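You operate a simulated robot arm through the tools that you are given. There is no shell and no other tool.

You are at the controls of a simulated two-armed robot. One attempt, no reset.

JOB
Fit the grey spout to the small red can and tip water into the pail till it shows full.
Fine: open the can's grey knob for the pour and shut it after; stand the can upright; leave the other spout; spill none.

It is judged by the outcome, as a careful person would: the job done as asked, and still so three seconds after it is handed in. It fails if anything else is knocked over, pushed out of place, dropped, spilled or broken.

ROBOT AND FRAMES
Two 7-joint arms with two-finger parallel grippers on one trunk that stands fixed in place. Base frame: the origin is at the foot of the trunk, x ahead of it, y to its left, z up. Readings come in cm, degrees, newtons and seconds.
The left shoulder is at [6, 18.9, 92.8], the right one opposite. With the tool pointing down near the work surface each hand reaches from about 10 to 60 cm from the base axis, measured 20 degrees to its own side. Payload 3.43 kg a hand.
Tool frame (each hand has its own): the origin (TCP) lies between the finger pads and is the grasp point; the fingertips stand 3 cm ahead of it; z points along the fingers, y is the line along which they close. The gripper opens to 9.4 cm. The fingers are 2.8 cm wide and 1 cm thick; the gripper's body (5 by 9.6 cm) begins 5.5 cm behind the TCP.
Orientation is told as [roll, pitch, yaw] about the base's x, y, z axes, in that order, counted from this pose: with the fingers straight down and closing along the base's y, the tool's x points along the base's -x, its y along +y and its z along -z.

CONTROLS
- The arms move only by the tool send_rows. It takes "left_deltas", "right_deltas" or both (then of equal length, played together; a hand with none holds still); each is one flat list of numbers, 6 for each row, row after row: the shift along the tool's x, y, z in cm, then the turn, a rotation vector about the tool's x, y, z in rad. In form: [x, y, z, ax, ay, az, x, y, z, ax, ay, az, ...]. A call has 1 to 20 rows; each row is the pose to reach, as a shift and turn from the pose commanded when the call began, along the tool's axes at that moment. "left_claw" and "right_claw" are, for a hand that has rows, the opening, from 0 (shut) to 1 (fully open), set as the call begins (left out, the last holds). A row lasts 0.2 s, in which the tool goes at most 5 cm and 8.6 degrees; a call with a longer step from one row to the next is refused whole, and so is a gripper value outside its range. Where a pose cannot be reached the arm comes as near as it can. A force on the tool above 40 N (or 10 N above the force at the start of the call, whichever is more), or a blocked arm, ends the call early, and 0.2 s more pass. The fingers move at their own pace (about 15.3 cm/s each) and stop on an object; they squeeze with about 42 N. The grip force told is the motor's: it shows also when the fingers shut on nothing. Time passes only in rows, and 0.2 s behind the last, so rows that repeat a pose let the fingers close. The reply holds the time, the measured pose of the TCP, the force on the tool along the base axes, the opening and the grip force, in the units named above and with some noise, with the torque about the TCP (base axes, N m) and any sound that the robot's microphone picked up, and new pictures: "show" is both (left out), scene, wrist or none (wrist: the cameras of the hands that moved).
- Cameras (640 x 400 px; columns grow to the right, rows downward): "scene" is now at [1.51, 0.91, 147.14]; the picture's right is [0.10, -1.00, 0.00], its down [-0.80, -0.08, -0.60] and it looks along [0.60, 0.06, -0.80] (base axes); focal length 348 px, centre (320, 200). "left" rides on the left gripper at [7.6, -1.4, -10.2] in its tool frame; the picture's right is [0.18, 0.98, 0.00], its down [-0.75, 0.14, -0.64] and it looks along [-0.63, 0.12, 0.77] (tool axes); focal length 243 px, centre (320, 200). "right" rides on the right gripper at [7.6, 1.4, -10.3] in its tool frame; the picture's right is [-0.18, 0.98, 0.00], its down [-0.75, -0.14, -0.64] and it looks along [-0.63, -0.12, 0.77] (tool axes); focal length 243 px, centre (320, 200). There is no depth. A picture from a camera that has moved, and an enlarged one, comes with that camera's place and axes in the base frame and with its lens.
- raise_lower(by): slides the trunk up (or, below 0, down) by that many cm; the arms and the scene camera ride with it, the base frame stays. It gives what a move gives, with no picture.
- aim_head(pan, tilt): turns the head with the scene camera to pan (to the left, within 86 degrees either way) and tilt (down, from -29 to 69), counted from straight ahead of the robot. It gives what a move gives, and a new picture of the scene camera.
- inspect(camera, box): a new picture of the part [left, top, right, bottom] of that camera's present view, enlarged. It takes no simulated time.
- sign_off(): hands the job in; it is judged then, once.

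Nothing tells you positions but the pictures and the camera data. Unless the task says otherwise, let go and move clear before handing in.

The tools are called after "Call:" by a JSON object that holds its "method" and its "body". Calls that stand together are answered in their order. send_rows: Moves the arms, as the interface text tells. Its arguments: {"type":"object","properties":{"left_deltas":{"type":"array","items":{"type":"number"}},"left_claw":{"type":"number"},"right_deltas":{"type":"array","items":{"type":"number"}},"right_claw":{"type":"number"},"show":{"type":"string","enum":["both","scene","wrist","none"]}},"required":[]} The other tools are called the same way: raise_lower (by) moves the trunk up or down; aim_head (pan, tilt) turns the head that bears the scene camera; inspect (camera, box) takes an enlarged picture of a part of a camera's view; sign_off () hands the job in.

At the start:

```text
time_s: 0.0
left_eef_pos: [40.47, 17.19, 84.29]
left_tcp_rot: [0.0, 0.0, -0.1]
left_force: [-0.5, -0.9, -0.3]
left_wrist_torque: [0.05, -0.01, 0.02]
left_opening: 9.42
left_grasp_force: 0.1
right_eef_pos: [48.9, -18.84, 92.0]
right_tcp_rot: [0.0, 0.0, 0.0]
right_force: [-0.2, 0.1, -0.8]
right_wrist_torque: [0.01, 0.0, 0.02]
right_opening: 9.42
right_grasp_force: 0.2
trunk travel left (down, up): [-60.0, 39.0]
head pan, tilt (commanded): [5.5, 53.2]
```

scene: 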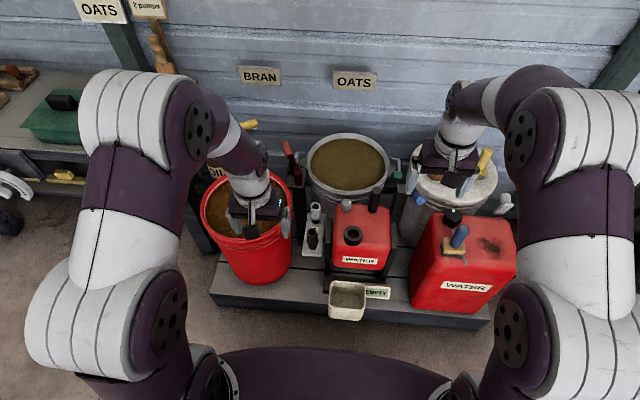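
right: 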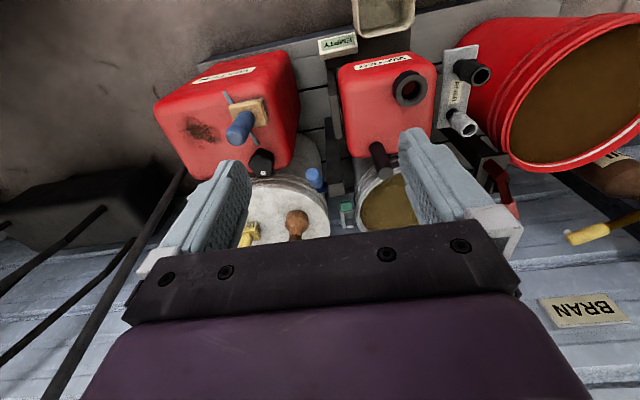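
left: 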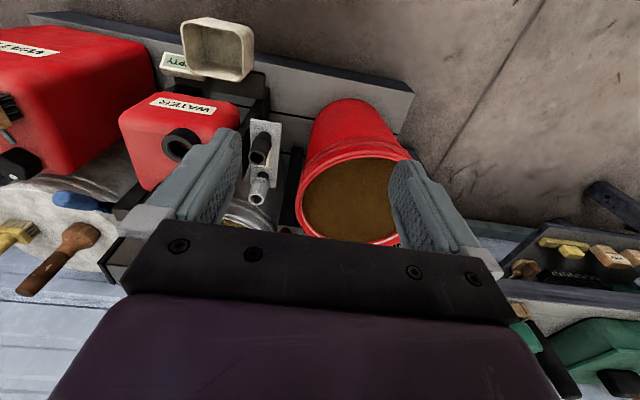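

I see a small red can marked WATER in the middle, a rack with a grey and a black spout to its left, and a small cream pail with an "EMPTY" indicator in front. I'll look closer before moving anything.

Call:
{"method": "inspect", "body": {"camera": "scene", "box": [280, 170, 420, 330]}}

Call:
{"method": "inspect", "body": {"camera": "right", "box": [300, 0, 540, 200]}}

Call:
{"method": "inspect", "body": {"camera": "left", "box": [100, 0, 340, 240]}}

```text
2.50 times, centred on (350, 250) of scene
camera zoom: at [1.51, 0.91, 147.14], right [0.1, -1.0, 0.0], down [-0.8, -0.08, -0.6], along [0.6, 0.06, -0.8], focal length 870 px, centre (245, 75)
```

zoom: 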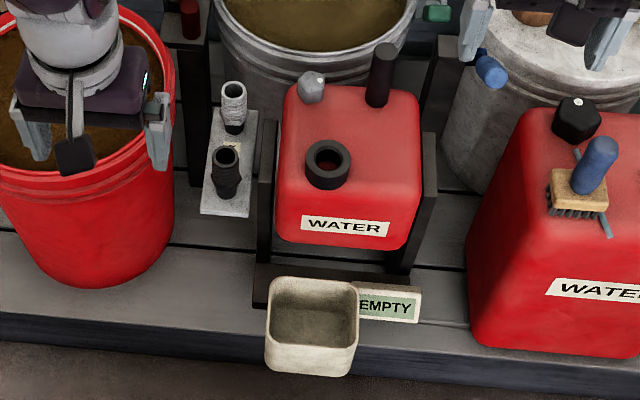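

```text
2.00 times, centred on (420, 100) of right
camera zoom: at [41.17, -17.17, 102.35], right [0.18, 0.98, 0.0], down [0.75, -0.14, 0.64], along [0.63, -0.12, -0.77], focal length 485 px, centre (120, 400)
```

zoom: 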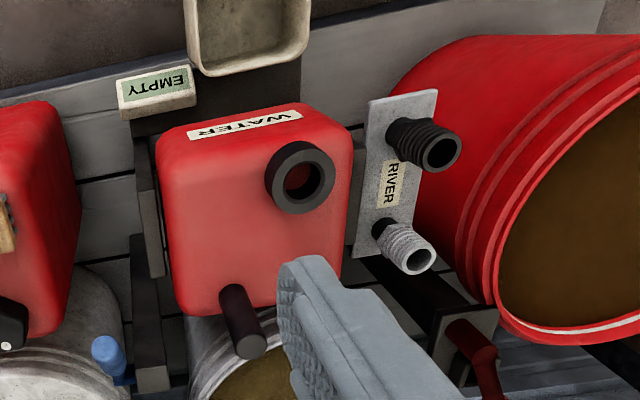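

```text
1.67 times, centred on (220, 120) of left
camera zoom: at [32.63, 15.68, 94.52], right [-0.18, 0.98, 0.0], down [0.75, 0.14, 0.64], along [0.63, 0.12, -0.77], focal length 404 px, centre (487, 333)
```

zoom: 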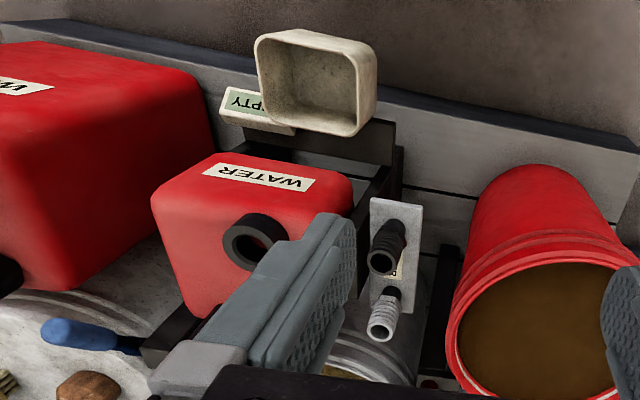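

The neck ring of the small can comes out near (56, -4, 58). I'll enlarge the details: the rack, knob, handle, cradle and the pail's sign.

Call:
{"method": "inspect", "body": {"camera": "scene", "box": [295, 185, 400, 250]}}

Call:
{"method": "inspect", "body": {"camera": "scene", "box": [310, 245, 410, 325]}}

Call:
{"method": "inspect", "body": {"camera": "right", "box": [410, 30, 510, 150]}}

Call:
{"method": "inspect", "body": {"camera": "right", "box": [310, 100, 430, 240]}}

```text
6.10 times, centred on (348, 218) of scene
camera zoom: at [1.51, 0.91, 147.14], right [0.1, -1.0, 0.0], down [-0.8, -0.08, -0.6], along [0.6, 0.06, -0.8], focal length 2122 px, centre (152, 93)
```

zoom: 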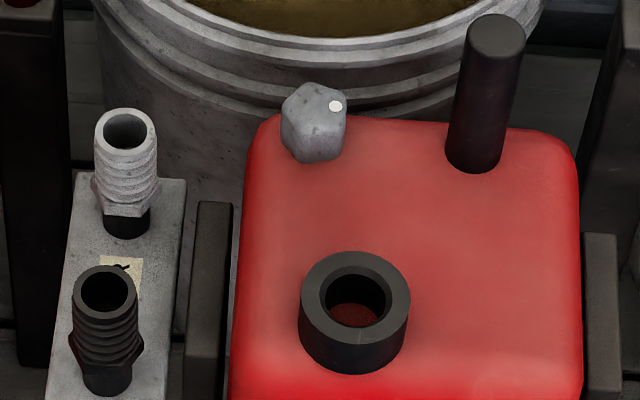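

```text
5.00 times, centred on (360, 285) of scene
camera zoom: at [1.51, 0.91, 147.14], right [0.1, -1.0, 0.0], down [-0.8, -0.08, -0.6], along [0.6, 0.06, -0.8], focal length 1740 px, centre (120, -225)
```

zoom: 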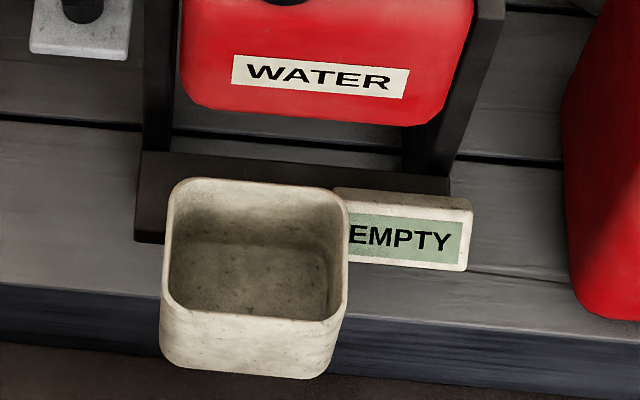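

```text
3.33 times, centred on (460, 90) of right
camera zoom: at [41.17, -17.17, 102.35], right [0.18, 0.98, 0.0], down [0.75, -0.14, 0.64], along [0.63, -0.12, -0.77], focal length 809 px, centre (-147, 567)
```

zoom: 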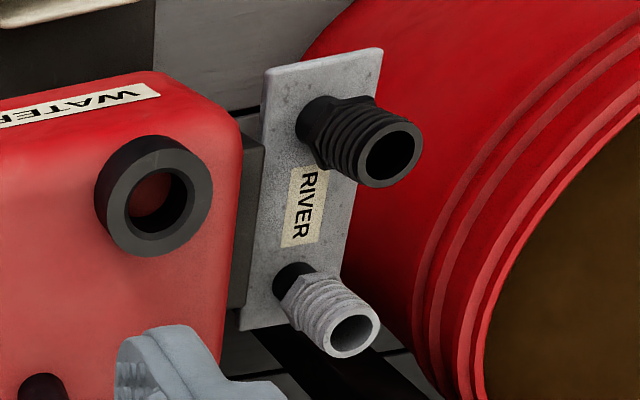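

```text
2.86 times, centred on (370, 170) of right
camera zoom: at [41.17, -17.17, 102.35], right [0.18, 0.98, 0.0], down [0.75, -0.14, 0.64], along [0.63, -0.12, -0.77], focal length 693 px, centre (177, 286)
```

zoom: 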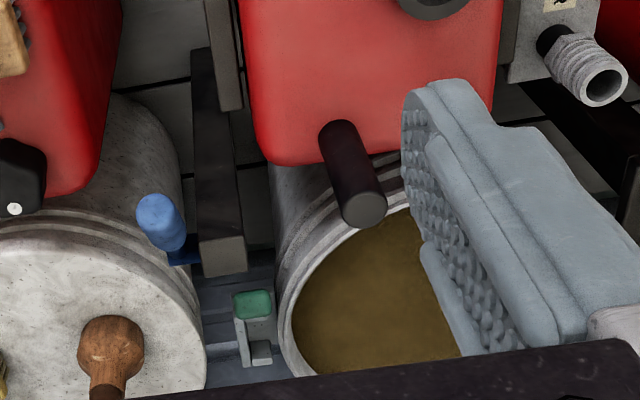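

The scene has a tall narrow can in a dark cradle, with a handle post at the back right, a grey vent knob at the back left and the pail in front. I'll raise the trunk so I have a second viewpoint for triangulating, which also lifts the arms clear.

Call:
{"method": "raise_lower", "body": {"by": 30}}

Call:
{"method": "aim_head", "body": {"pan": 0, "tilt": 58}}

```text
time_s: 3.0
left_eef_pos: [40.42, 17.1, 114.12]
left_tcp_rot: [0.0, 0.1, 0.1]
left_force: [0.4, -0.4, -0.1]
left_wrist_torque: [0.04, -0.01, -0.02]
left_opening: 9.42
left_grasp_force: 0.1
right_eef_pos: [48.91, -18.75, 121.95]
right_tcp_rot: [0.0, 0.2, 0.0]
right_force: [-0.4, -0.2, 0.1]
right_wrist_torque: [0.01, -0.01, 0.01]
right_opening: 9.37
right_grasp_force: 0.1
trunk travel left (down, up): [-90.0, 9.0]
head pan, tilt (commanded): [5.5, 53.2]
```

```text
time_s: 3.7
left_eef_pos: [40.46, 17.18, 114.28]
left_tcp_rot: [0.1, 0.0, 0.0]
left_force: [0.4, 0.5, 0.7]
left_wrist_torque: [0.02, 0.02, 0.01]
left_opening: 9.42
left_grasp_force: 0.1
right_eef_pos: [49.02, -18.71, 121.93]
right_tcp_rot: [0.0, 0.0, 0.0]
right_force: [-0.5, -0.5, -0.7]
right_wrist_torque: [-0.01, 0.02, 0.02]
right_opening: 9.39
right_grasp_force: 0.1
trunk travel left (down, up): [-90.0, 9.0]
head pan, tilt (commanded): [0.0, 58.0]
camera scene: at [1.05, 0.2, 176.54], right [0.0, -1.0, 0.0], down [-0.85, 0.0, -0.53], along [0.53, 0.0, -0.85], focal length 348 px, centre (320, 200)
```

scene: 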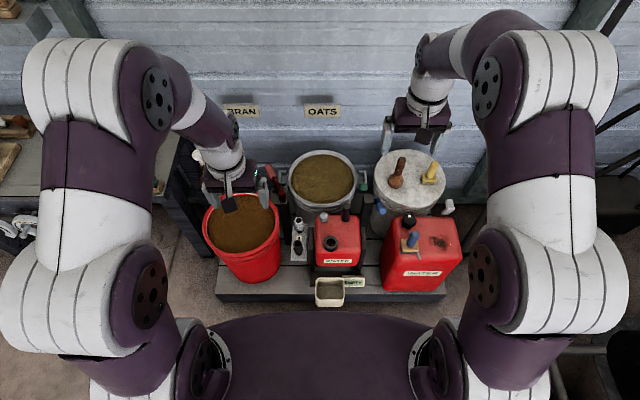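

The camera is now about 29 cm higher. I'll enlarge the key region from this viewpoint.

Call:
{"method": "inspect", "body": {"camera": "scene", "box": [280, 200, 380, 262.5]}}

Call:
{"method": "inspect", "body": {"camera": "scene", "box": [290, 250, 386, 310]}}

Call:
{"method": "inspect", "body": {"camera": "scene", "box": [180, 140, 300, 290]}}

Call:
{"method": "inspect", "body": {"camera": "scene", "box": [360, 140, 480, 300]}}

```text
6.40 times, centred on (330, 231) of scene
camera zoom: at [1.05, 0.2, 176.54], right [0.0, -1.0, 0.0], down [-0.85, 0.0, -0.53], along [0.53, 0.0, -0.85], focal length 2228 px, centre (256, 0)
```

zoom: 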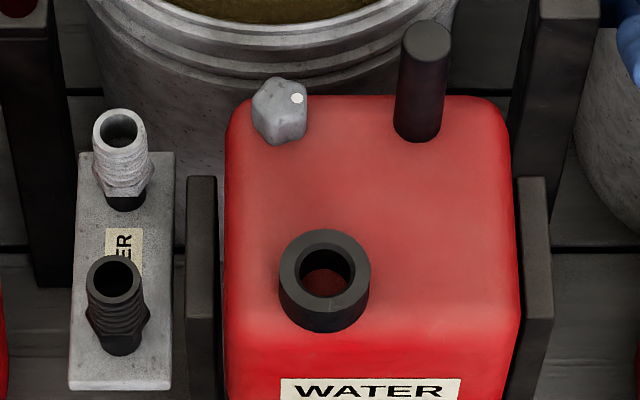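

```text
6.67 times, centred on (338, 280) of scene
camera zoom: at [1.05, 0.2, 176.54], right [0.0, -1.0, 0.0], down [-0.85, 0.0, -0.53], along [0.53, 0.0, -0.85], focal length 2321 px, centre (200, -333)
```

zoom: 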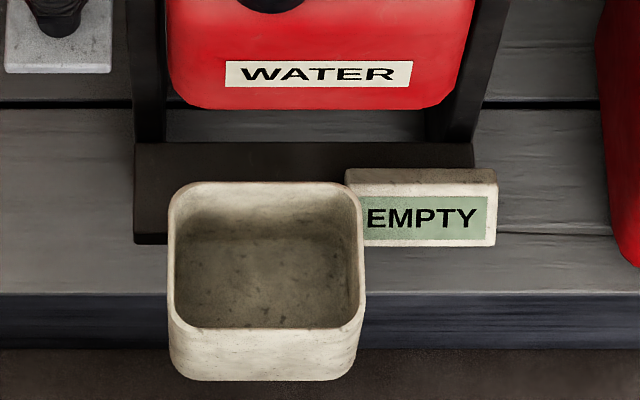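

```text
2.67 times, centred on (240, 215) of scene
camera zoom: at [1.05, 0.2, 176.54], right [0.0, -1.0, 0.0], down [-0.85, 0.0, -0.53], along [0.53, 0.0, -0.85], focal length 928 px, centre (533, 160)
```

zoom: 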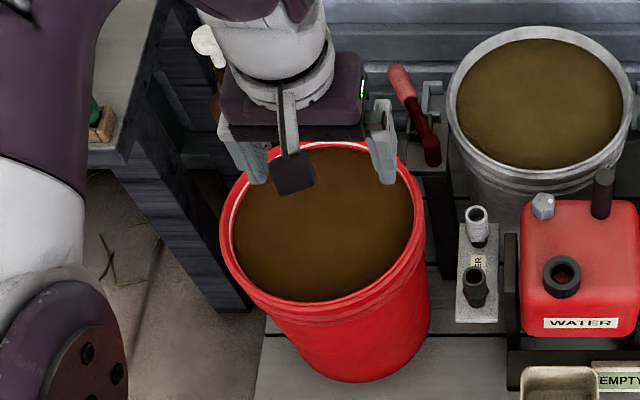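

```text
2.50 times, centred on (420, 220) of scene
camera zoom: at [1.05, 0.2, 176.54], right [0.0, -1.0, 0.0], down [-0.85, 0.0, -0.53], along [0.53, 0.0, -0.85], focal length 870 px, centre (70, 150)
```

zoom: 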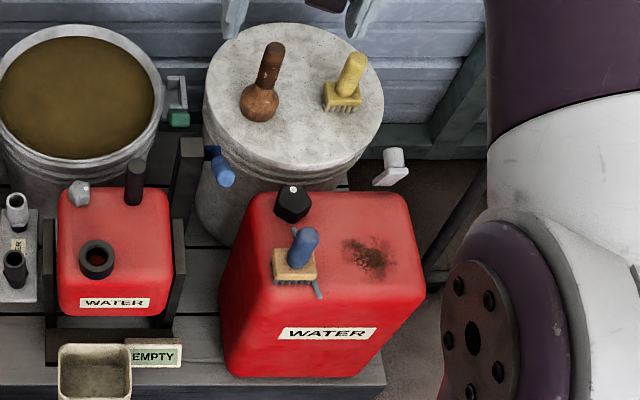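

From two heights I place things as follows (cm):

| Item | Position |
|---|---|
| Neck ring top | (56.7, -3.8, 57.5) |
| Grey spout top | (67.6, 8.7, 54.6) |
| Black spout top | (56.4, 8.4, 56.7) |
| Knob | (68.7, -1.3, 56) |
| Handle top | (68.4, -9.9, 64) |
| Pail rim centre | (45.8, -3.8, 37) |

The can seems to hang in a tipping cradle. I'll go back down and look with the head from a lower angle.

Call:
{"method": "raise_lower", "body": {"by": -30}}

Call:
{"method": "aim_head", "body": {"pan": 0, "tilt": 56}}

```text
time_s: 6.7
left_eef_pos: [40.36, 17.07, 84.18]
left_tcp_rot: [0.0, 0.0, 0.1]
left_force: [0.2, 0.2, -0.4]
left_wrist_torque: [-0.04, 0.0, -0.01]
left_opening: 9.41
left_grasp_force: 0.0
right_eef_pos: [48.81, -18.73, 91.92]
right_tcp_rot: [-0.1, 0.0, 0.1]
right_force: [0.0, -0.1, 0.1]
right_wrist_torque: [0.01, 0.0, -0.02]
right_opening: 9.39
right_grasp_force: 0.0
trunk travel left (down, up): [-60.0, 39.0]
head pan, tilt (commanded): [0.0, 58.0]
```

```text
time_s: 7.3
left_eef_pos: [40.31, 17.01, 84.3]
left_tcp_rot: [0.1, 0.0, 0.0]
left_force: [-0.4, -0.2, 1.0]
left_wrist_torque: [-0.02, -0.01, -0.01]
left_opening: 9.36
left_grasp_force: 0.1
right_eef_pos: [48.84, -18.78, 91.93]
right_tcp_rot: [0.1, -0.1, 0.0]
right_force: [-0.1, 0.1, 0.1]
right_wrist_torque: [-0.04, 0.01, 0.04]
right_opening: 9.38
right_grasp_force: 0.1
trunk travel left (down, up): [-60.0, 39.0]
head pan, tilt (commanded): [0.0, 56.0]
camera scene: at [1.25, 0.2, 146.78], right [0.0, -1.0, 0.0], down [-0.83, 0.0, -0.56], along [0.56, 0.0, -0.83], focal length 348 px, centre (320, 200)
```

scene: 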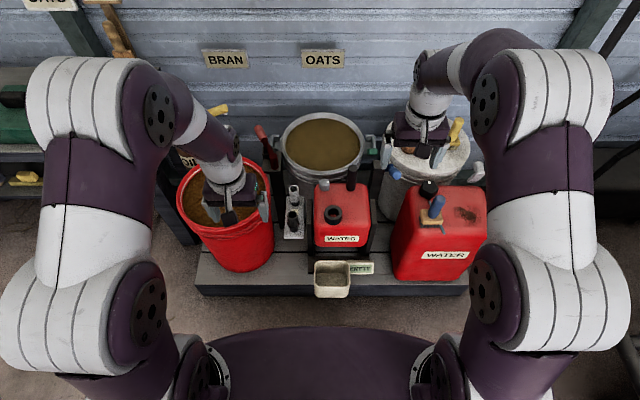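

The view matches my estimates. I'll bring the left hand to a viewing pose near the rack, turned 45° so its camera stays clear of the black spout.

Call:
{"method": "send_rows", "body": {"left_deltas": [-2.4, -0.3, 1.5, 0, 0, 0.1, -4.9, -0.5, 3, 0, 0, 0.2, -7.3, -0.8, 5, 0, 0, 0.3, -9.8, -1, 7, 0, 0, 0.4, -12.2, -1.3, 9, 0, 0, 0.5, -14.7, -1.6, 11, 0, 0, 0.6, -17.1, -1.8, 12.5, 0, 0, 0.7, -19.6, -2.1, 14.2, 0, 0, 0.785], "show": "both"}}

```text
time_s: 9.1
left_eef_pos: [60.1, 14.92, 70.0]
left_tcp_rot: [0.0, 0.0, -45.1]
left_force: [0.1, 1.0, 0.1]
left_wrist_torque: [0.01, 0.02, 0.03]
left_opening: 9.39
left_grasp_force: 0.1
right_eef_pos: [48.97, -18.81, 91.81]
right_tcp_rot: [0.0, 0.2, 0.0]
right_force: [-0.7, -1.4, -0.4]
right_wrist_torque: [0.03, 0.04, 0.01]
right_opening: 9.4
right_grasp_force: 0.2
trunk travel left (down, up): [-60.0, 39.0]
head pan, tilt (commanded): [0.0, 56.0]
camera scene: at [1.38, 0.22, 146.78], right [0.0, -1.0, 0.0], down [-0.83, 0.0, -0.56], along [0.56, 0.0, -0.83], focal length 348 px, centre (320, 200)
camera left: at [53.54, 19.31, 80.27], right [0.57, 0.82, 0.0], down [0.63, -0.43, 0.64], along [0.53, -0.36, -0.77], focal length 243 px, centre (320, 200)
```

scene: 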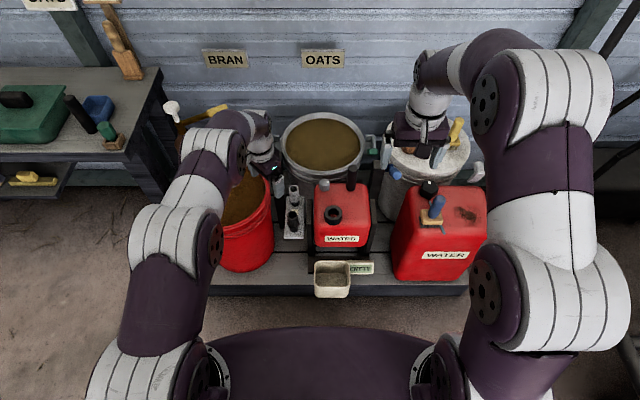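
left: 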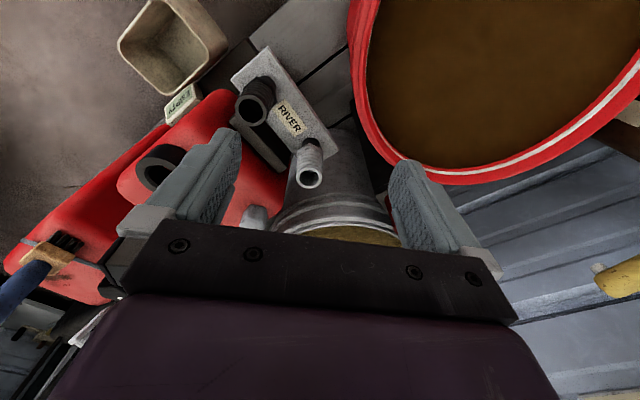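

The left hand arrived cleanly. I'll enlarge its view of the rack and the can top.

Call:
{"method": "inspect", "body": {"camera": "left", "box": [220, 60, 348, 220]}}

Call:
{"method": "inspect", "body": {"camera": "scene", "box": [270, 150, 390, 300]}}

```text
2.50 times, centred on (284, 140) of left
camera zoom: at [53.54, 19.31, 80.27], right [0.57, 0.82, 0.0], down [0.63, -0.43, 0.64], along [0.53, -0.36, -0.77], focal length 606 px, centre (410, 350)
```

zoom: 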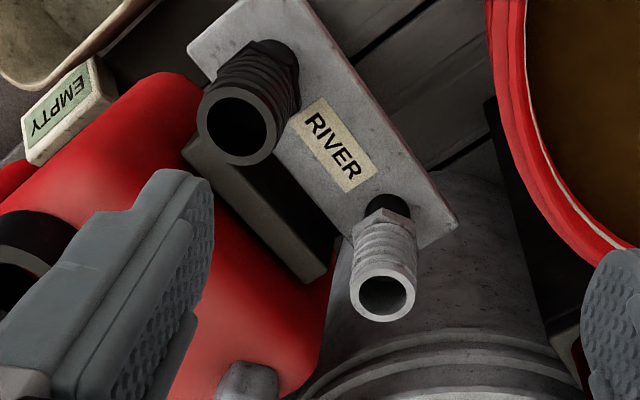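

```text
2.67 times, centred on (330, 225) of scene
camera zoom: at [1.38, 0.22, 146.78], right [0.0, -1.0, 0.0], down [-0.83, 0.0, -0.56], along [0.56, 0.0, -0.83], focal length 928 px, centre (293, 133)
```

zoom: 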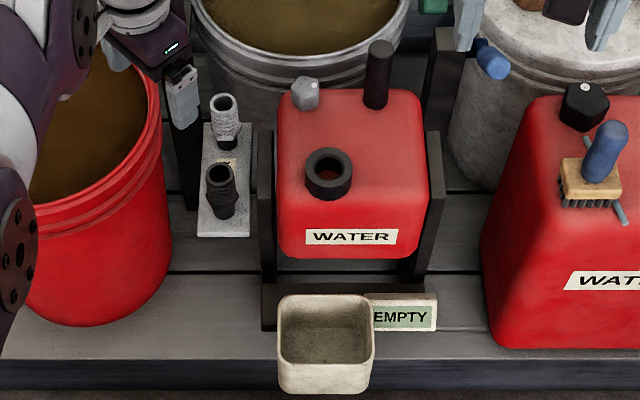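

The grey spout's top refines to about (66.7, 8.5, 55.8). I'll place the left hand above it, then lower the trunk to gain reach.

Call:
{"method": "send_rows", "body": {"left_deltas": [-3, 0.05, -2, 0, 0, 0, -6, 0.1, -2, 0, 0, 0, -9.2, 0.14, -2, 0, 0, 0], "show": "wrist"}}

Call:
{"method": "raise_lower", "body": {"by": -8}}

Call:
{"method": "inspect", "body": {"camera": "left", "box": [160, 40, 480, 240]}}

```text
time_s: 9.9
left_eef_pos: [61.68, 11.46, 71.84]
left_tcp_rot: [-0.1, 0.2, -45.0]
left_force: [-0.8, -0.3, -0.5]
left_wrist_torque: [0.0, -0.02, 0.01]
left_opening: 9.4
left_grasp_force: 0.0
left hand out of reach, approached as far as the arm can: row 2, 3
right_eef_pos: [48.92, -18.9, 91.99]
right_tcp_rot: [0.1, 0.1, 0.0]
right_force: [0.3, 0.5, 0.0]
right_wrist_torque: [-0.01, 0.03, 0.01]
right_opening: 9.39
right_grasp_force: 0.1
trunk travel left (down, up): [-60.0, 39.0]
head pan, tilt (commanded): [0.0, 56.0]
camera left: at [55.16, 15.92, 82.13], right [0.56, 0.83, 0.0], down [0.63, -0.43, 0.64], along [0.53, -0.36, -0.77], focal length 243 px, centre (320, 200)
```

left: 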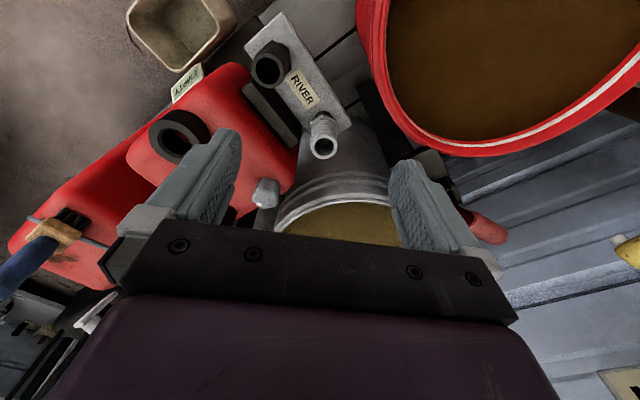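

```text
time_s: 11.1
left_eef_pos: [61.6, 11.52, 63.96]
left_tcp_rot: [-0.1, 0.0, -45.1]
left_force: [0.5, -0.9, 0.0]
left_wrist_torque: [-0.03, -0.01, 0.0]
left_opening: 9.38
left_grasp_force: 0.1
right_eef_pos: [48.89, -18.88, 84.03]
right_tcp_rot: [-0.1, 0.0, 0.0]
right_force: [-0.5, -0.5, 0.1]
right_wrist_torque: [-0.02, 0.01, 0.01]
right_opening: 9.39
right_grasp_force: 0.0
trunk travel left (down, up): [-52.0, 47.0]
head pan, tilt (commanded): [0.0, 56.0]
```

```text
2.00 times, centred on (320, 140) of left
camera zoom: at [55.15, 15.96, 74.17], right [0.56, 0.83, 0.0], down [0.63, -0.43, 0.64], along [0.53, -0.36, -0.77], focal length 485 px, centre (320, 320)
```

zoom: 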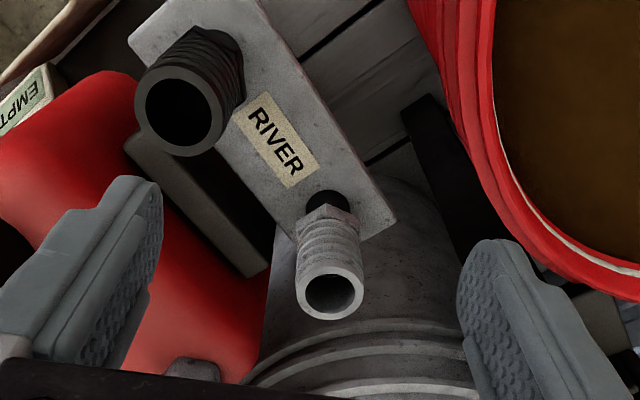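

Straight down it can't reach x=67, so I'll tilt the fingers 30° forward, which brings the wrist back. I'll also set the opening to about 6.5 cm.

Call:
{"method": "send_rows", "body": {"left_deltas": [0, 0, 0, 0, -0.105, 0, 0, 0, 0, 0, -0.21, 0, 0, 0, 0, 0, -0.314, 0, 0, 0, 0, 0, -0.419, 0, 0, 0, 0, 0, -0.5236, 0, 0, 0, 0, 0, -0.5236, 0], "left_claw": 0.7, "show": "both"}}

```text
time_s: 12.4
left_eef_pos: [61.65, 11.55, 63.81]
left_tcp_rot: [0.0, -30.1, -44.9]
left_force: [0.1, 0.1, 0.6]
left_wrist_torque: [0.01, 0.02, 0.01]
left_opening: 6.59
left_grasp_force: 0.1
right_eef_pos: [48.79, -18.72, 83.89]
right_tcp_rot: [0.0, 0.1, 0.0]
right_force: [0.4, -0.2, 0.1]
right_wrist_torque: [-0.02, 0.02, 0.04]
right_opening: 9.41
right_grasp_force: 0.0
trunk travel left (down, up): [-52.0, 47.0]
head pan, tilt (commanded): [0.0, 56.0]
camera scene: at [1.27, 0.19, 138.78], right [0.0, -1.0, 0.0], down [-0.83, 0.0, -0.56], along [0.56, 0.0, -0.83], focal length 348 px, centre (320, 200)
camera left: at [52.25, 18.85, 68.96], right [0.58, 0.81, -0.09], down [0.33, -0.13, 0.93], along [0.74, -0.57, -0.35], focal length 243 px, centre (320, 200)
```

scene: 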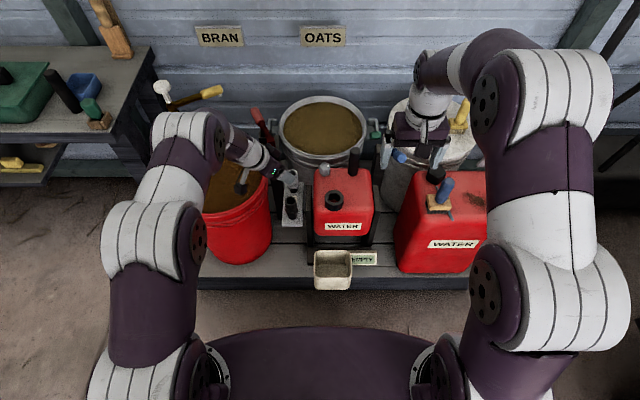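
left: 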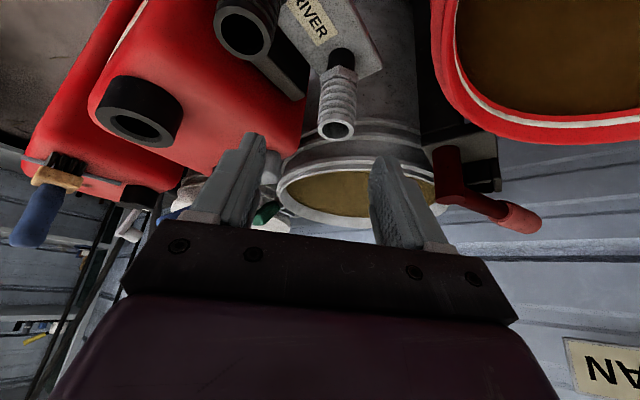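

The spout top checks out again near (66.6, 8.7, 55.8). I'll move over it, staying above it for now.

Call:
{"method": "send_rows", "body": {"left_deltas": [-1.3, 0.48, 1.45, 0, 0, 0, -2.6, 0.96, 2.9, 0, 0, 0, -3.9, 1.45, 4.34, 0, 0, 0, -3.9, 1.45, 4.34, 0, 0, 0], "show": "wrist"}}

Call:
{"method": "inspect", "body": {"camera": "left", "box": [220, 0, 440, 260]}}

Call:
{"method": "inspect", "body": {"camera": "scene", "box": [260, 140, 380, 240]}}

```text
time_s: 13.4
left_eef_pos: [66.58, 8.69, 62.24]
left_tcp_rot: [0.1, -29.9, -45.0]
left_force: [-1.3, -0.1, -0.1]
left_wrist_torque: [-0.01, -0.04, -0.02]
left_opening: 6.56
left_grasp_force: 0.0
right_eef_pos: [48.83, -18.74, 84.01]
right_tcp_rot: [-0.1, -0.1, 0.0]
right_force: [0.2, 0.0, -0.3]
right_wrist_torque: [-0.02, -0.01, -0.02]
right_opening: 9.41
right_grasp_force: 0.1
trunk travel left (down, up): [-52.0, 47.0]
head pan, tilt (commanded): [0.0, 56.0]
camera left: at [57.22, 15.99, 67.23], right [0.58, 0.81, -0.09], down [0.33, -0.13, 0.93], along [0.74, -0.57, -0.35], focal length 243 px, centre (320, 200)
```

left: 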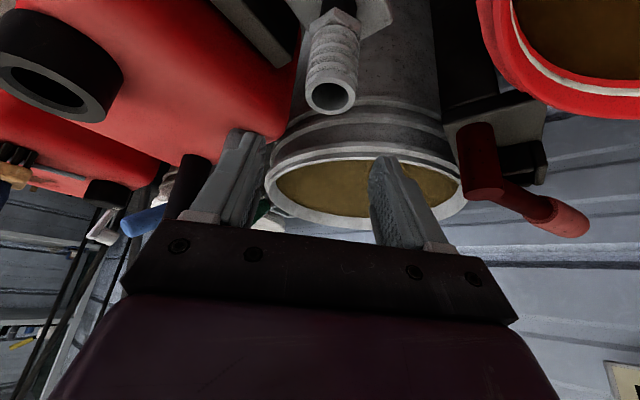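

```text
1.54 times, centred on (330, 130) of left
camera zoom: at [57.22, 15.99, 67.23], right [0.58, 0.81, -0.09], down [0.33, -0.13, 0.93], along [0.74, -0.57, -0.35], focal length 373 px, centre (305, 308)
```

zoom: 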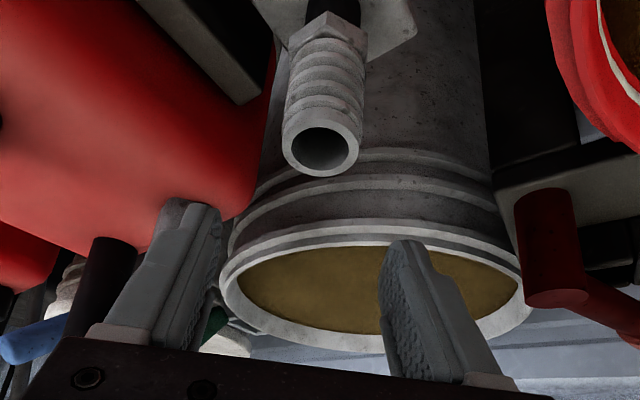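

```text
4.00 times, centred on (320, 190) of scene
camera zoom: at [1.23, 0.2, 138.78], right [0.0, -1.0, 0.0], down [-0.83, 0.0, -0.56], along [0.56, 0.0, -0.83], focal length 1392 px, centre (320, 240)
```

zoom: 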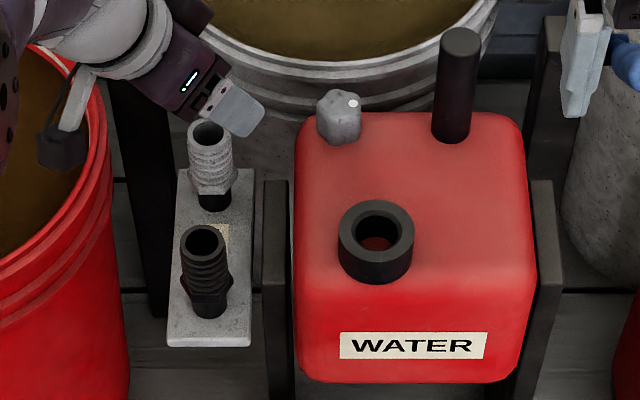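

The hand is centred over the grey spout in plan. I'll descend so the fingers straddle the tube at about z=53.2, still open.

Call:
{"method": "send_rows", "body": {"left_deltas": [0.75, 0, 1.3, 0, 0, 0, 1.5, 0, 2.6, 0, 0, 0, 2.25, 0, 3.9, 0, 0, 0, 3, 0, 5.2, 0, 0, 0, 3.75, 0, 6.5, 0, 0, 0, 4.52, 0, 7.83, 0, 0, 0, 4.52, 0, 7.83, 0, 0, 0], "show": "wrist"}}

Call:
{"method": "inspect", "body": {"camera": "scene", "box": [260, 140, 380, 240]}}

Call:
{"method": "inspect", "body": {"camera": "left", "box": [220, 50, 440, 260]}}

```text
time_s: 15.1
left_eef_pos: [66.65, 8.61, 53.1]
left_tcp_rot: [0.0, -30.0, -44.9]
left_force: [0.3, -0.1, -1.2]
left_wrist_torque: [0.01, -0.02, 0.06]
left_opening: 6.56
left_grasp_force: 0.0
right_eef_pos: [48.84, -18.7, 83.95]
right_tcp_rot: [0.1, 0.0, 0.0]
right_force: [0.2, 1.1, -0.8]
right_wrist_torque: [-0.01, 0.02, 0.01]
right_opening: 9.4
right_grasp_force: 0.0
trunk travel left (down, up): [-52.0, 47.0]
head pan, tilt (commanded): [0.0, 56.0]
camera left: at [57.24, 15.91, 58.23], right [0.58, 0.81, -0.09], down [0.33, -0.13, 0.93], along [0.74, -0.57, -0.35], focal length 243 px, centre (320, 200)
```

left: 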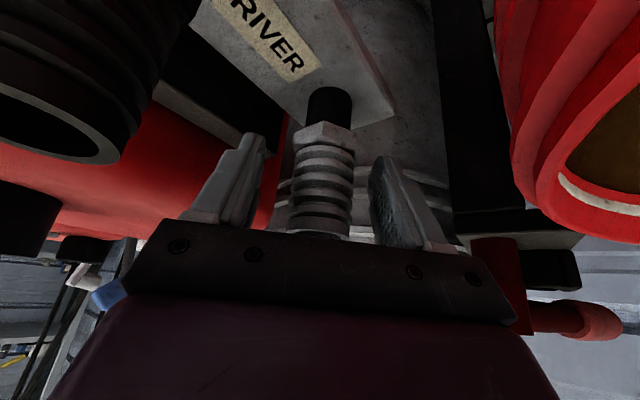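

```text
4.00 times, centred on (320, 190) of scene
camera zoom: at [1.24, 0.19, 138.78], right [0.0, -1.0, 0.0], down [-0.83, 0.0, -0.56], along [0.56, 0.0, -0.83], focal length 1392 px, centre (320, 240)
```

zoom: 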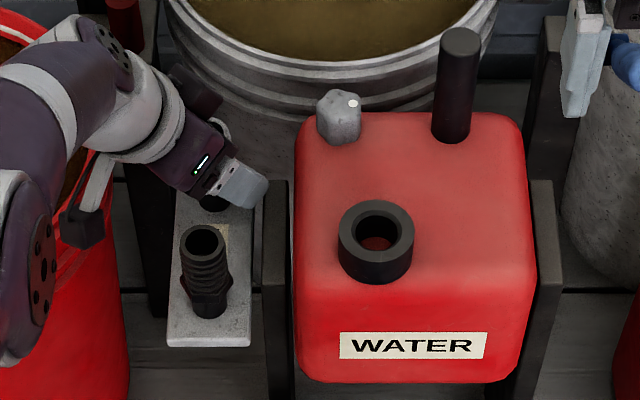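

```text
1.90 times, centred on (330, 155) of left
camera zoom: at [57.24, 15.91, 58.23], right [0.58, 0.81, -0.09], down [0.33, -0.13, 0.93], along [0.74, -0.57, -0.35], focal length 462 px, centre (301, 286)
```

zoom: 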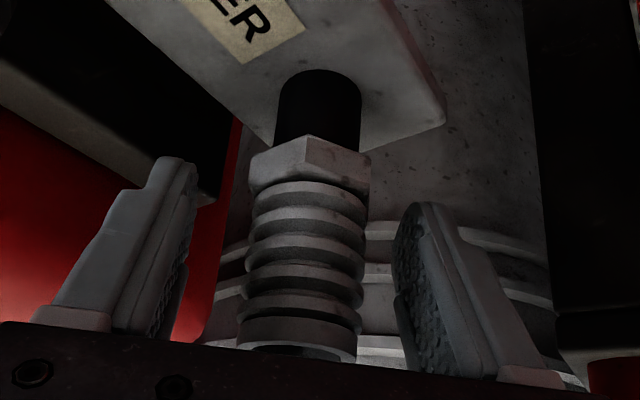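

The fingers straddle the tube with the tips close to the hex, so I'll lift 0.8 cm and then close.

Call:
{"method": "send_rows", "body": {"left_deltas": [-0.4, 0, -0.69, 0, 0, 0, -0.4, 0, -0.69, 0, 0, 0], "show": "none"}}

Call:
{"method": "send_rows", "body": {"left_deltas": [0, 0, 0, 0, 0, 0, 0, 0, 0, 0, 0, 0, 0, 0, 0, 0, 0, 0, 0, 0, 0, 0, 0, 0], "left_claw": 0, "show": "wrist"}}

Call:
{"method": "inspect", "body": {"camera": "left", "box": [220, 50, 440, 260]}}

```text
time_s: 15.7
left_eef_pos: [66.64, 8.74, 53.88]
left_tcp_rot: [0.0, -29.9, -45.0]
left_force: [-0.3, -0.7, 0.2]
left_wrist_torque: [-0.03, 0.01, 0.0]
left_opening: 6.55
left_grasp_force: 0.0
right_eef_pos: [48.87, -18.62, 84.01]
right_tcp_rot: [0.0, 0.2, 0.0]
right_force: [0.6, -0.2, 0.9]
right_wrist_torque: [0.01, 0.04, 0.02]
right_opening: 9.42
right_grasp_force: 0.2
trunk travel left (down, up): [-52.0, 47.0]
head pan, tilt (commanded): [0.0, 56.0]
```

```text
time_s: 16.6
left_eef_pos: [66.75, 8.82, 54.01]
left_tcp_rot: [0.0, -30.0, -44.9]
left_force: [1.2, 0.1, 1.4]
left_wrist_torque: [-0.01, -0.02, 0.01]
left_opening: 3.61
left_grasp_force: 41.9
right_eef_pos: [48.87, -18.71, 84.02]
right_tcp_rot: [0.0, 0.1, 0.1]
right_force: [-0.1, -0.3, 0.2]
right_wrist_torque: [0.01, 0.02, 0.04]
right_opening: 9.41
right_grasp_force: 0.1
trunk travel left (down, up): [-52.0, 47.0]
head pan, tilt (commanded): [0.0, 56.0]
camera left: at [57.23, 16.02, 59.05], right [0.58, 0.81, -0.09], down [0.33, -0.13, 0.93], along [0.74, -0.57, -0.35], focal length 243 px, centre (320, 200)
```

left: 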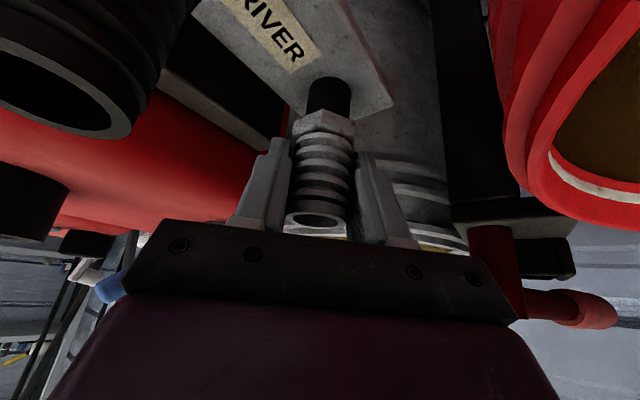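

```text
1.90 times, centred on (330, 155) of left
camera zoom: at [57.23, 16.02, 59.05], right [0.58, 0.81, -0.09], down [0.33, -0.13, 0.93], along [0.74, -0.57, -0.35], focal length 462 px, centre (301, 286)
```

zoom: 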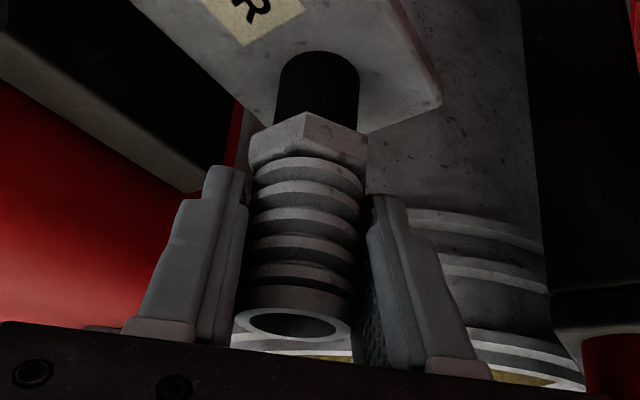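

The spout is gripped at 3.6 cm. Now I'll lift straight up slowly and watch the force.

Call:
{"method": "send_rows", "body": {"left_deltas": [-0.25, 0, -0.433, 0, 0, 0, -0.75, 0, -1.3, 0, 0, 0, -1.25, 0, -2.16, 0, 0, 0, -1.75, 0, -3.03, 0, 0, 0, -2.25, 0, -3.9, 0, 0, 0, -2.75, 0, -4.76, 0, 0, 0], "show": "wrist"}}

Call:
{"method": "inspect", "body": {"camera": "scene", "box": [260, 140, 380, 240]}}

```text
time_s: 18.1
left_eef_pos: [66.5, 8.74, 59.34]
left_tcp_rot: [0.0, -30.0, -45.0]
left_force: [0.0, 0.3, -0.9]
left_wrist_torque: [0.0, 0.01, 0.01]
left_opening: 3.61
left_grasp_force: 42.0
right_eef_pos: [48.84, -18.76, 83.95]
right_tcp_rot: [-0.1, 0.0, 0.0]
right_force: [-0.3, -0.3, -0.2]
right_wrist_torque: [-0.02, -0.02, 0.05]
right_opening: 9.4
right_grasp_force: 0.1
trunk travel left (down, up): [-52.0, 47.0]
head pan, tilt (commanded): [0.0, 56.0]
camera left: at [57.14, 15.94, 64.43], right [0.58, 0.81, -0.09], down [0.34, -0.13, 0.93], along [0.74, -0.57, -0.35], focal length 243 px, centre (320, 200)
```

left: 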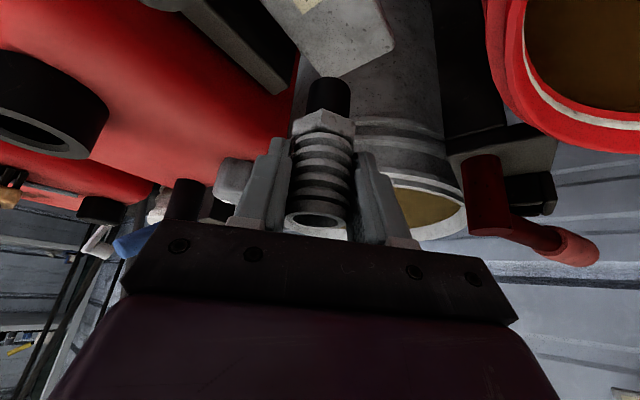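

```text
4.00 times, centred on (320, 190) of scene
camera zoom: at [1.25, 0.19, 138.78], right [0.0, -1.0, 0.0], down [-0.83, 0.0, -0.56], along [0.56, 0.0, -0.83], focal length 1392 px, centre (320, 240)
```

zoom: 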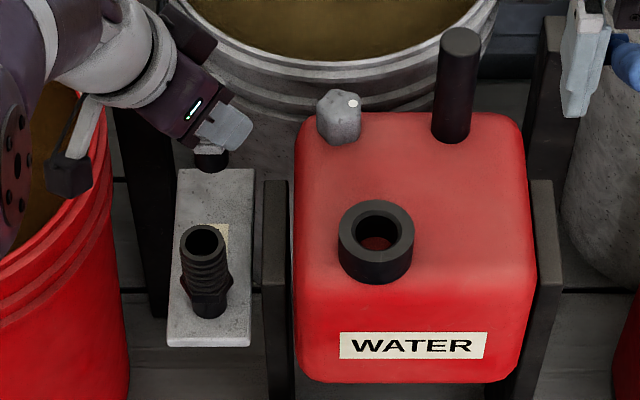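

The spout came free and carries a black plug at its base, which should enter the can's neck. I'll raise it well clear and carry it above the neck at about (56.5, -3.8).

Call:
{"method": "send_rows", "body": {"left_deltas": [-1.44, 0, -2.5, 0, 0, 0, -2.89, 0, -5, 0, 0, 0, -4.33, 0, -7.5, 0, 0, 0, -4.65, -3.18, -7.32, 0, 0, 0, -4.96, -6.36, -7.13, 0, 0, 0, -5.28, -9.54, -6.95, 0, 0, 0, -5.59, -12.72, -6.76, 0, 0, 0, -5.91, -15.9, -6.58, 0, 0, 0, -5.91, -15.9, -6.58, 0, 0, 0], "show": "both"}}

Call:
{"method": "inspect", "body": {"camera": "scene", "box": [280, 130, 400, 250]}}

Call:
{"method": "inspect", "body": {"camera": "left", "box": [240, 0, 440, 240]}}

Call:
{"method": "inspect", "body": {"camera": "right", "box": [320, 0, 560, 240]}}

```text
time_s: 20.1
left_eef_pos: [56.78, -3.9, 68.08]
left_tcp_rot: [0.0, -30.1, -44.9]
left_force: [0.1, 0.7, -0.4]
left_wrist_torque: [0.0, -0.01, -0.03]
left_opening: 3.6
left_grasp_force: 41.9
right_eef_pos: [49.02, -18.8, 83.9]
right_tcp_rot: [0.1, 0.1, 0.0]
right_force: [-0.2, 0.2, 0.1]
right_wrist_torque: [0.02, 0.01, -0.01]
right_opening: 9.4
right_grasp_force: 0.1
trunk travel left (down, up): [-52.0, 47.0]
head pan, tilt (commanded): [0.0, 56.0]
camera scene: at [1.3, 0.23, 138.78], right [0.0, -1.0, 0.0], down [-0.83, 0.0, -0.56], along [0.56, 0.0, -0.83], focal length 348 px, centre (320, 200)
camera left: at [47.3, 3.42, 73.17], right [0.58, 0.81, -0.09], down [0.33, -0.13, 0.93], along [0.74, -0.57, -0.35], focal length 243 px, centre (320, 200)
```

scene: 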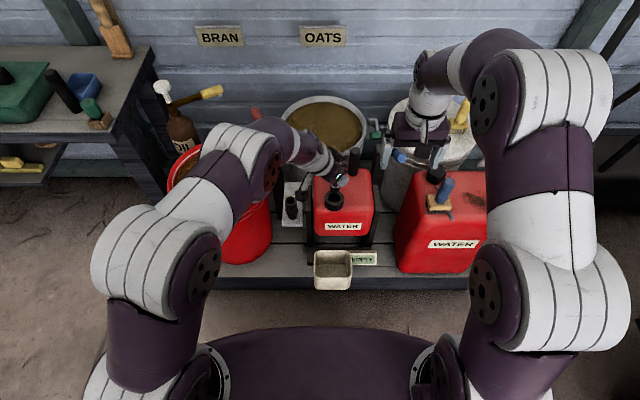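
left: 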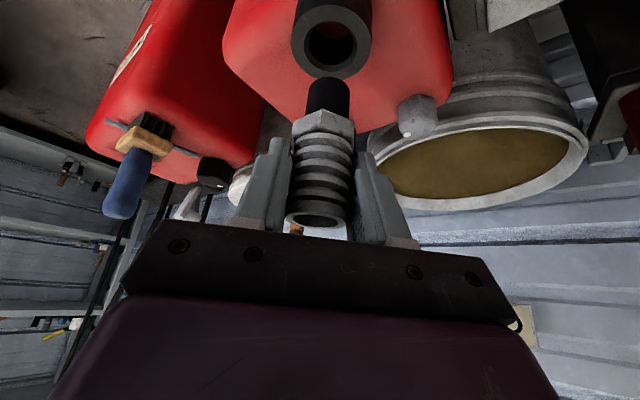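

```text
3.33 times, centred on (340, 190) of scene
camera zoom: at [1.3, 0.23, 138.78], right [0.0, -1.0, 0.0], down [-0.83, 0.0, -0.56], along [0.56, 0.0, -0.83], focal length 1160 px, centre (253, 233)
```

zoom: 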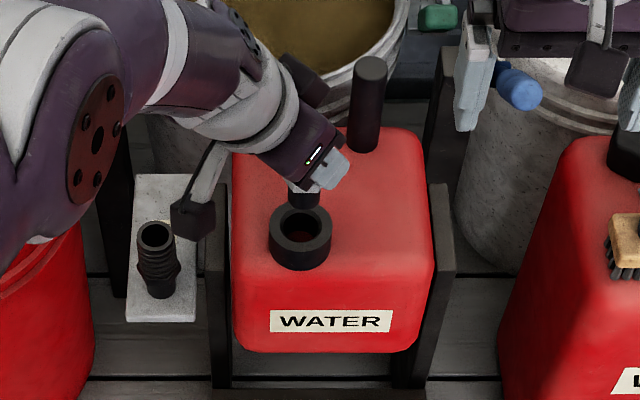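

```text
1.67 times, centred on (340, 120) of left
camera zoom: at [47.3, 3.42, 73.17], right [0.58, 0.81, -0.09], down [0.33, -0.13, 0.93], along [0.74, -0.57, -0.35], focal length 404 px, centre (287, 333)
```

zoom: 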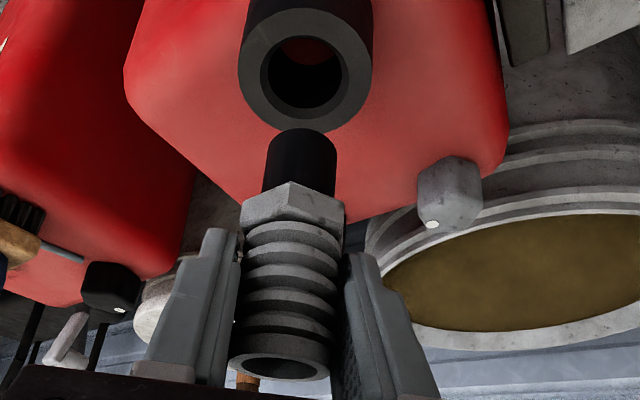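

```text
1.67 times, centred on (440, 120) of right
camera zoom: at [41.2, -17.15, 94.33], right [0.18, 0.98, 0.0], down [0.75, -0.14, 0.64], along [0.63, -0.12, -0.77], focal length 404 px, centre (120, 333)
```

zoom: 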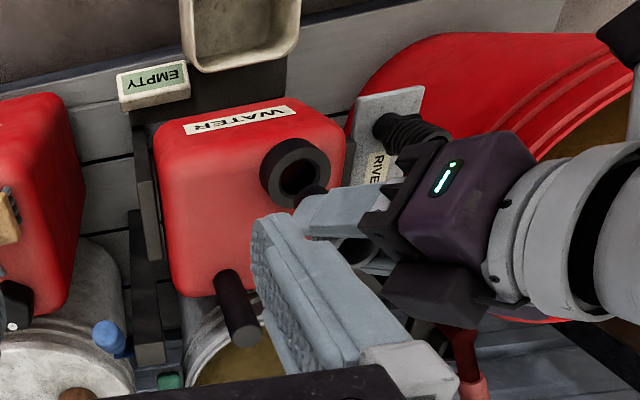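

The plug sits above the neck and looks aligned in y. I'll lower it to just above the ring and compare there at equal depth.

Call:
{"method": "send_rows", "body": {"left_deltas": [0.6, 0, 1.04, 0, 0, 0, 1.2, 0, 2.08, 0, 0, 0, 1.6, 0, 2.77, 0, 0, 0, 1.6, 0, 2.77, 0, 0, 0], "show": "wrist"}}

Call:
{"method": "inspect", "body": {"camera": "scene", "box": [310, 165, 374, 205]}}

Call:
{"method": "inspect", "body": {"camera": "left", "box": [260, 20, 388, 150]}}

Call:
{"method": "inspect", "body": {"camera": "right", "box": [380, 60, 480, 160]}}

```text
time_s: 21.1
left_eef_pos: [56.71, -3.87, 64.75]
left_tcp_rot: [0.0, -30.0, -45.0]
left_force: [0.1, -0.5, -0.5]
left_wrist_torque: [-0.01, -0.02, -0.02]
left_opening: 3.57
left_grasp_force: 42.3
right_eef_pos: [48.89, -18.76, 83.93]
right_tcp_rot: [0.1, 0.0, 0.1]
right_force: [-0.3, 0.4, 0.5]
right_wrist_torque: [0.01, -0.02, 0.0]
right_opening: 9.38
right_grasp_force: 0.0
trunk travel left (down, up): [-52.0, 47.0]
head pan, tilt (commanded): [0.0, 56.0]
camera left: at [47.28, 3.43, 69.91], right [0.58, 0.81, -0.09], down [0.33, -0.13, 0.93], along [0.74, -0.57, -0.35], focal length 243 px, centre (320, 200)
```

left: 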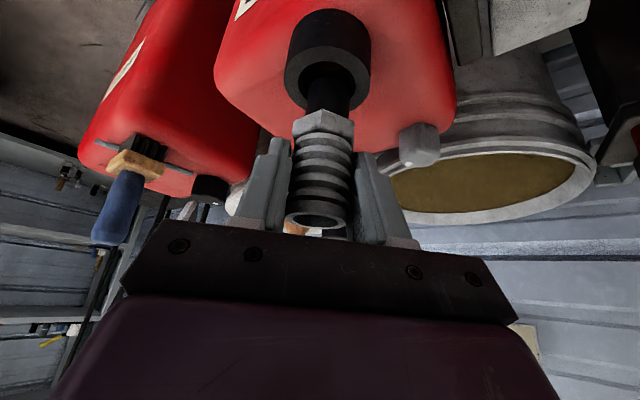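

```text
10.00 times, centred on (342, 185) of scene
camera zoom: at [1.26, 0.19, 138.78], right [0.0, -1.0, 0.0], down [-0.83, 0.0, -0.56], along [0.56, 0.0, -0.83], focal length 3481 px, centre (100, 350)
```

zoom: 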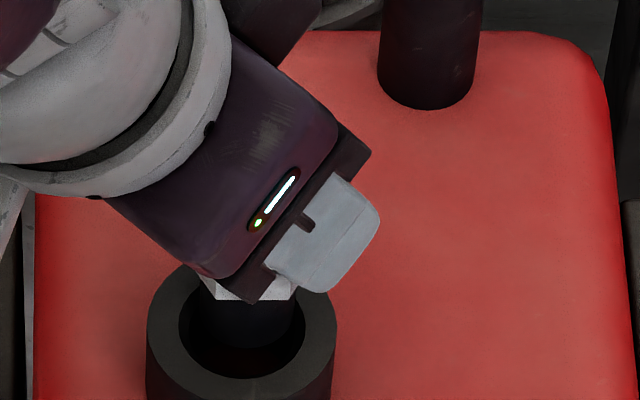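

```text
3.08 times, centred on (324, 85) of left
camera zoom: at [47.28, 3.43, 69.91], right [0.58, 0.81, -0.09], down [0.33, -0.13, 0.93], along [0.74, -0.57, -0.35], focal length 746 px, centre (308, 554)
```

zoom: 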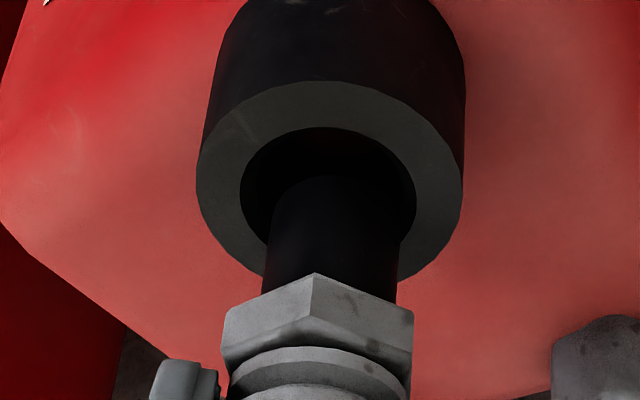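

```text
4.00 times, centred on (430, 110) of right
camera zoom: at [41.17, -17.18, 94.35], right [0.18, 0.98, 0.0], down [0.75, -0.14, 0.64], along [0.63, -0.12, -0.77], focal length 970 px, centre (-120, 560)
```

zoom: 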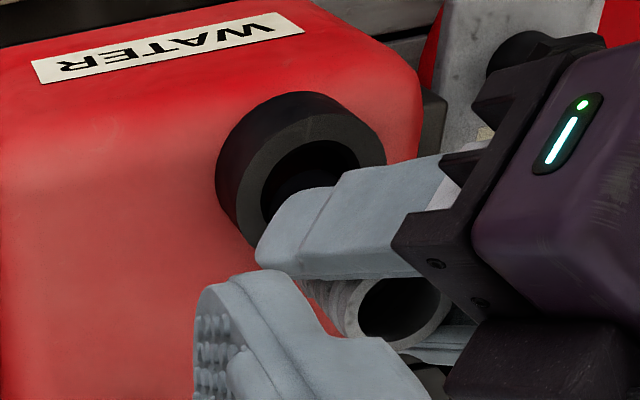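

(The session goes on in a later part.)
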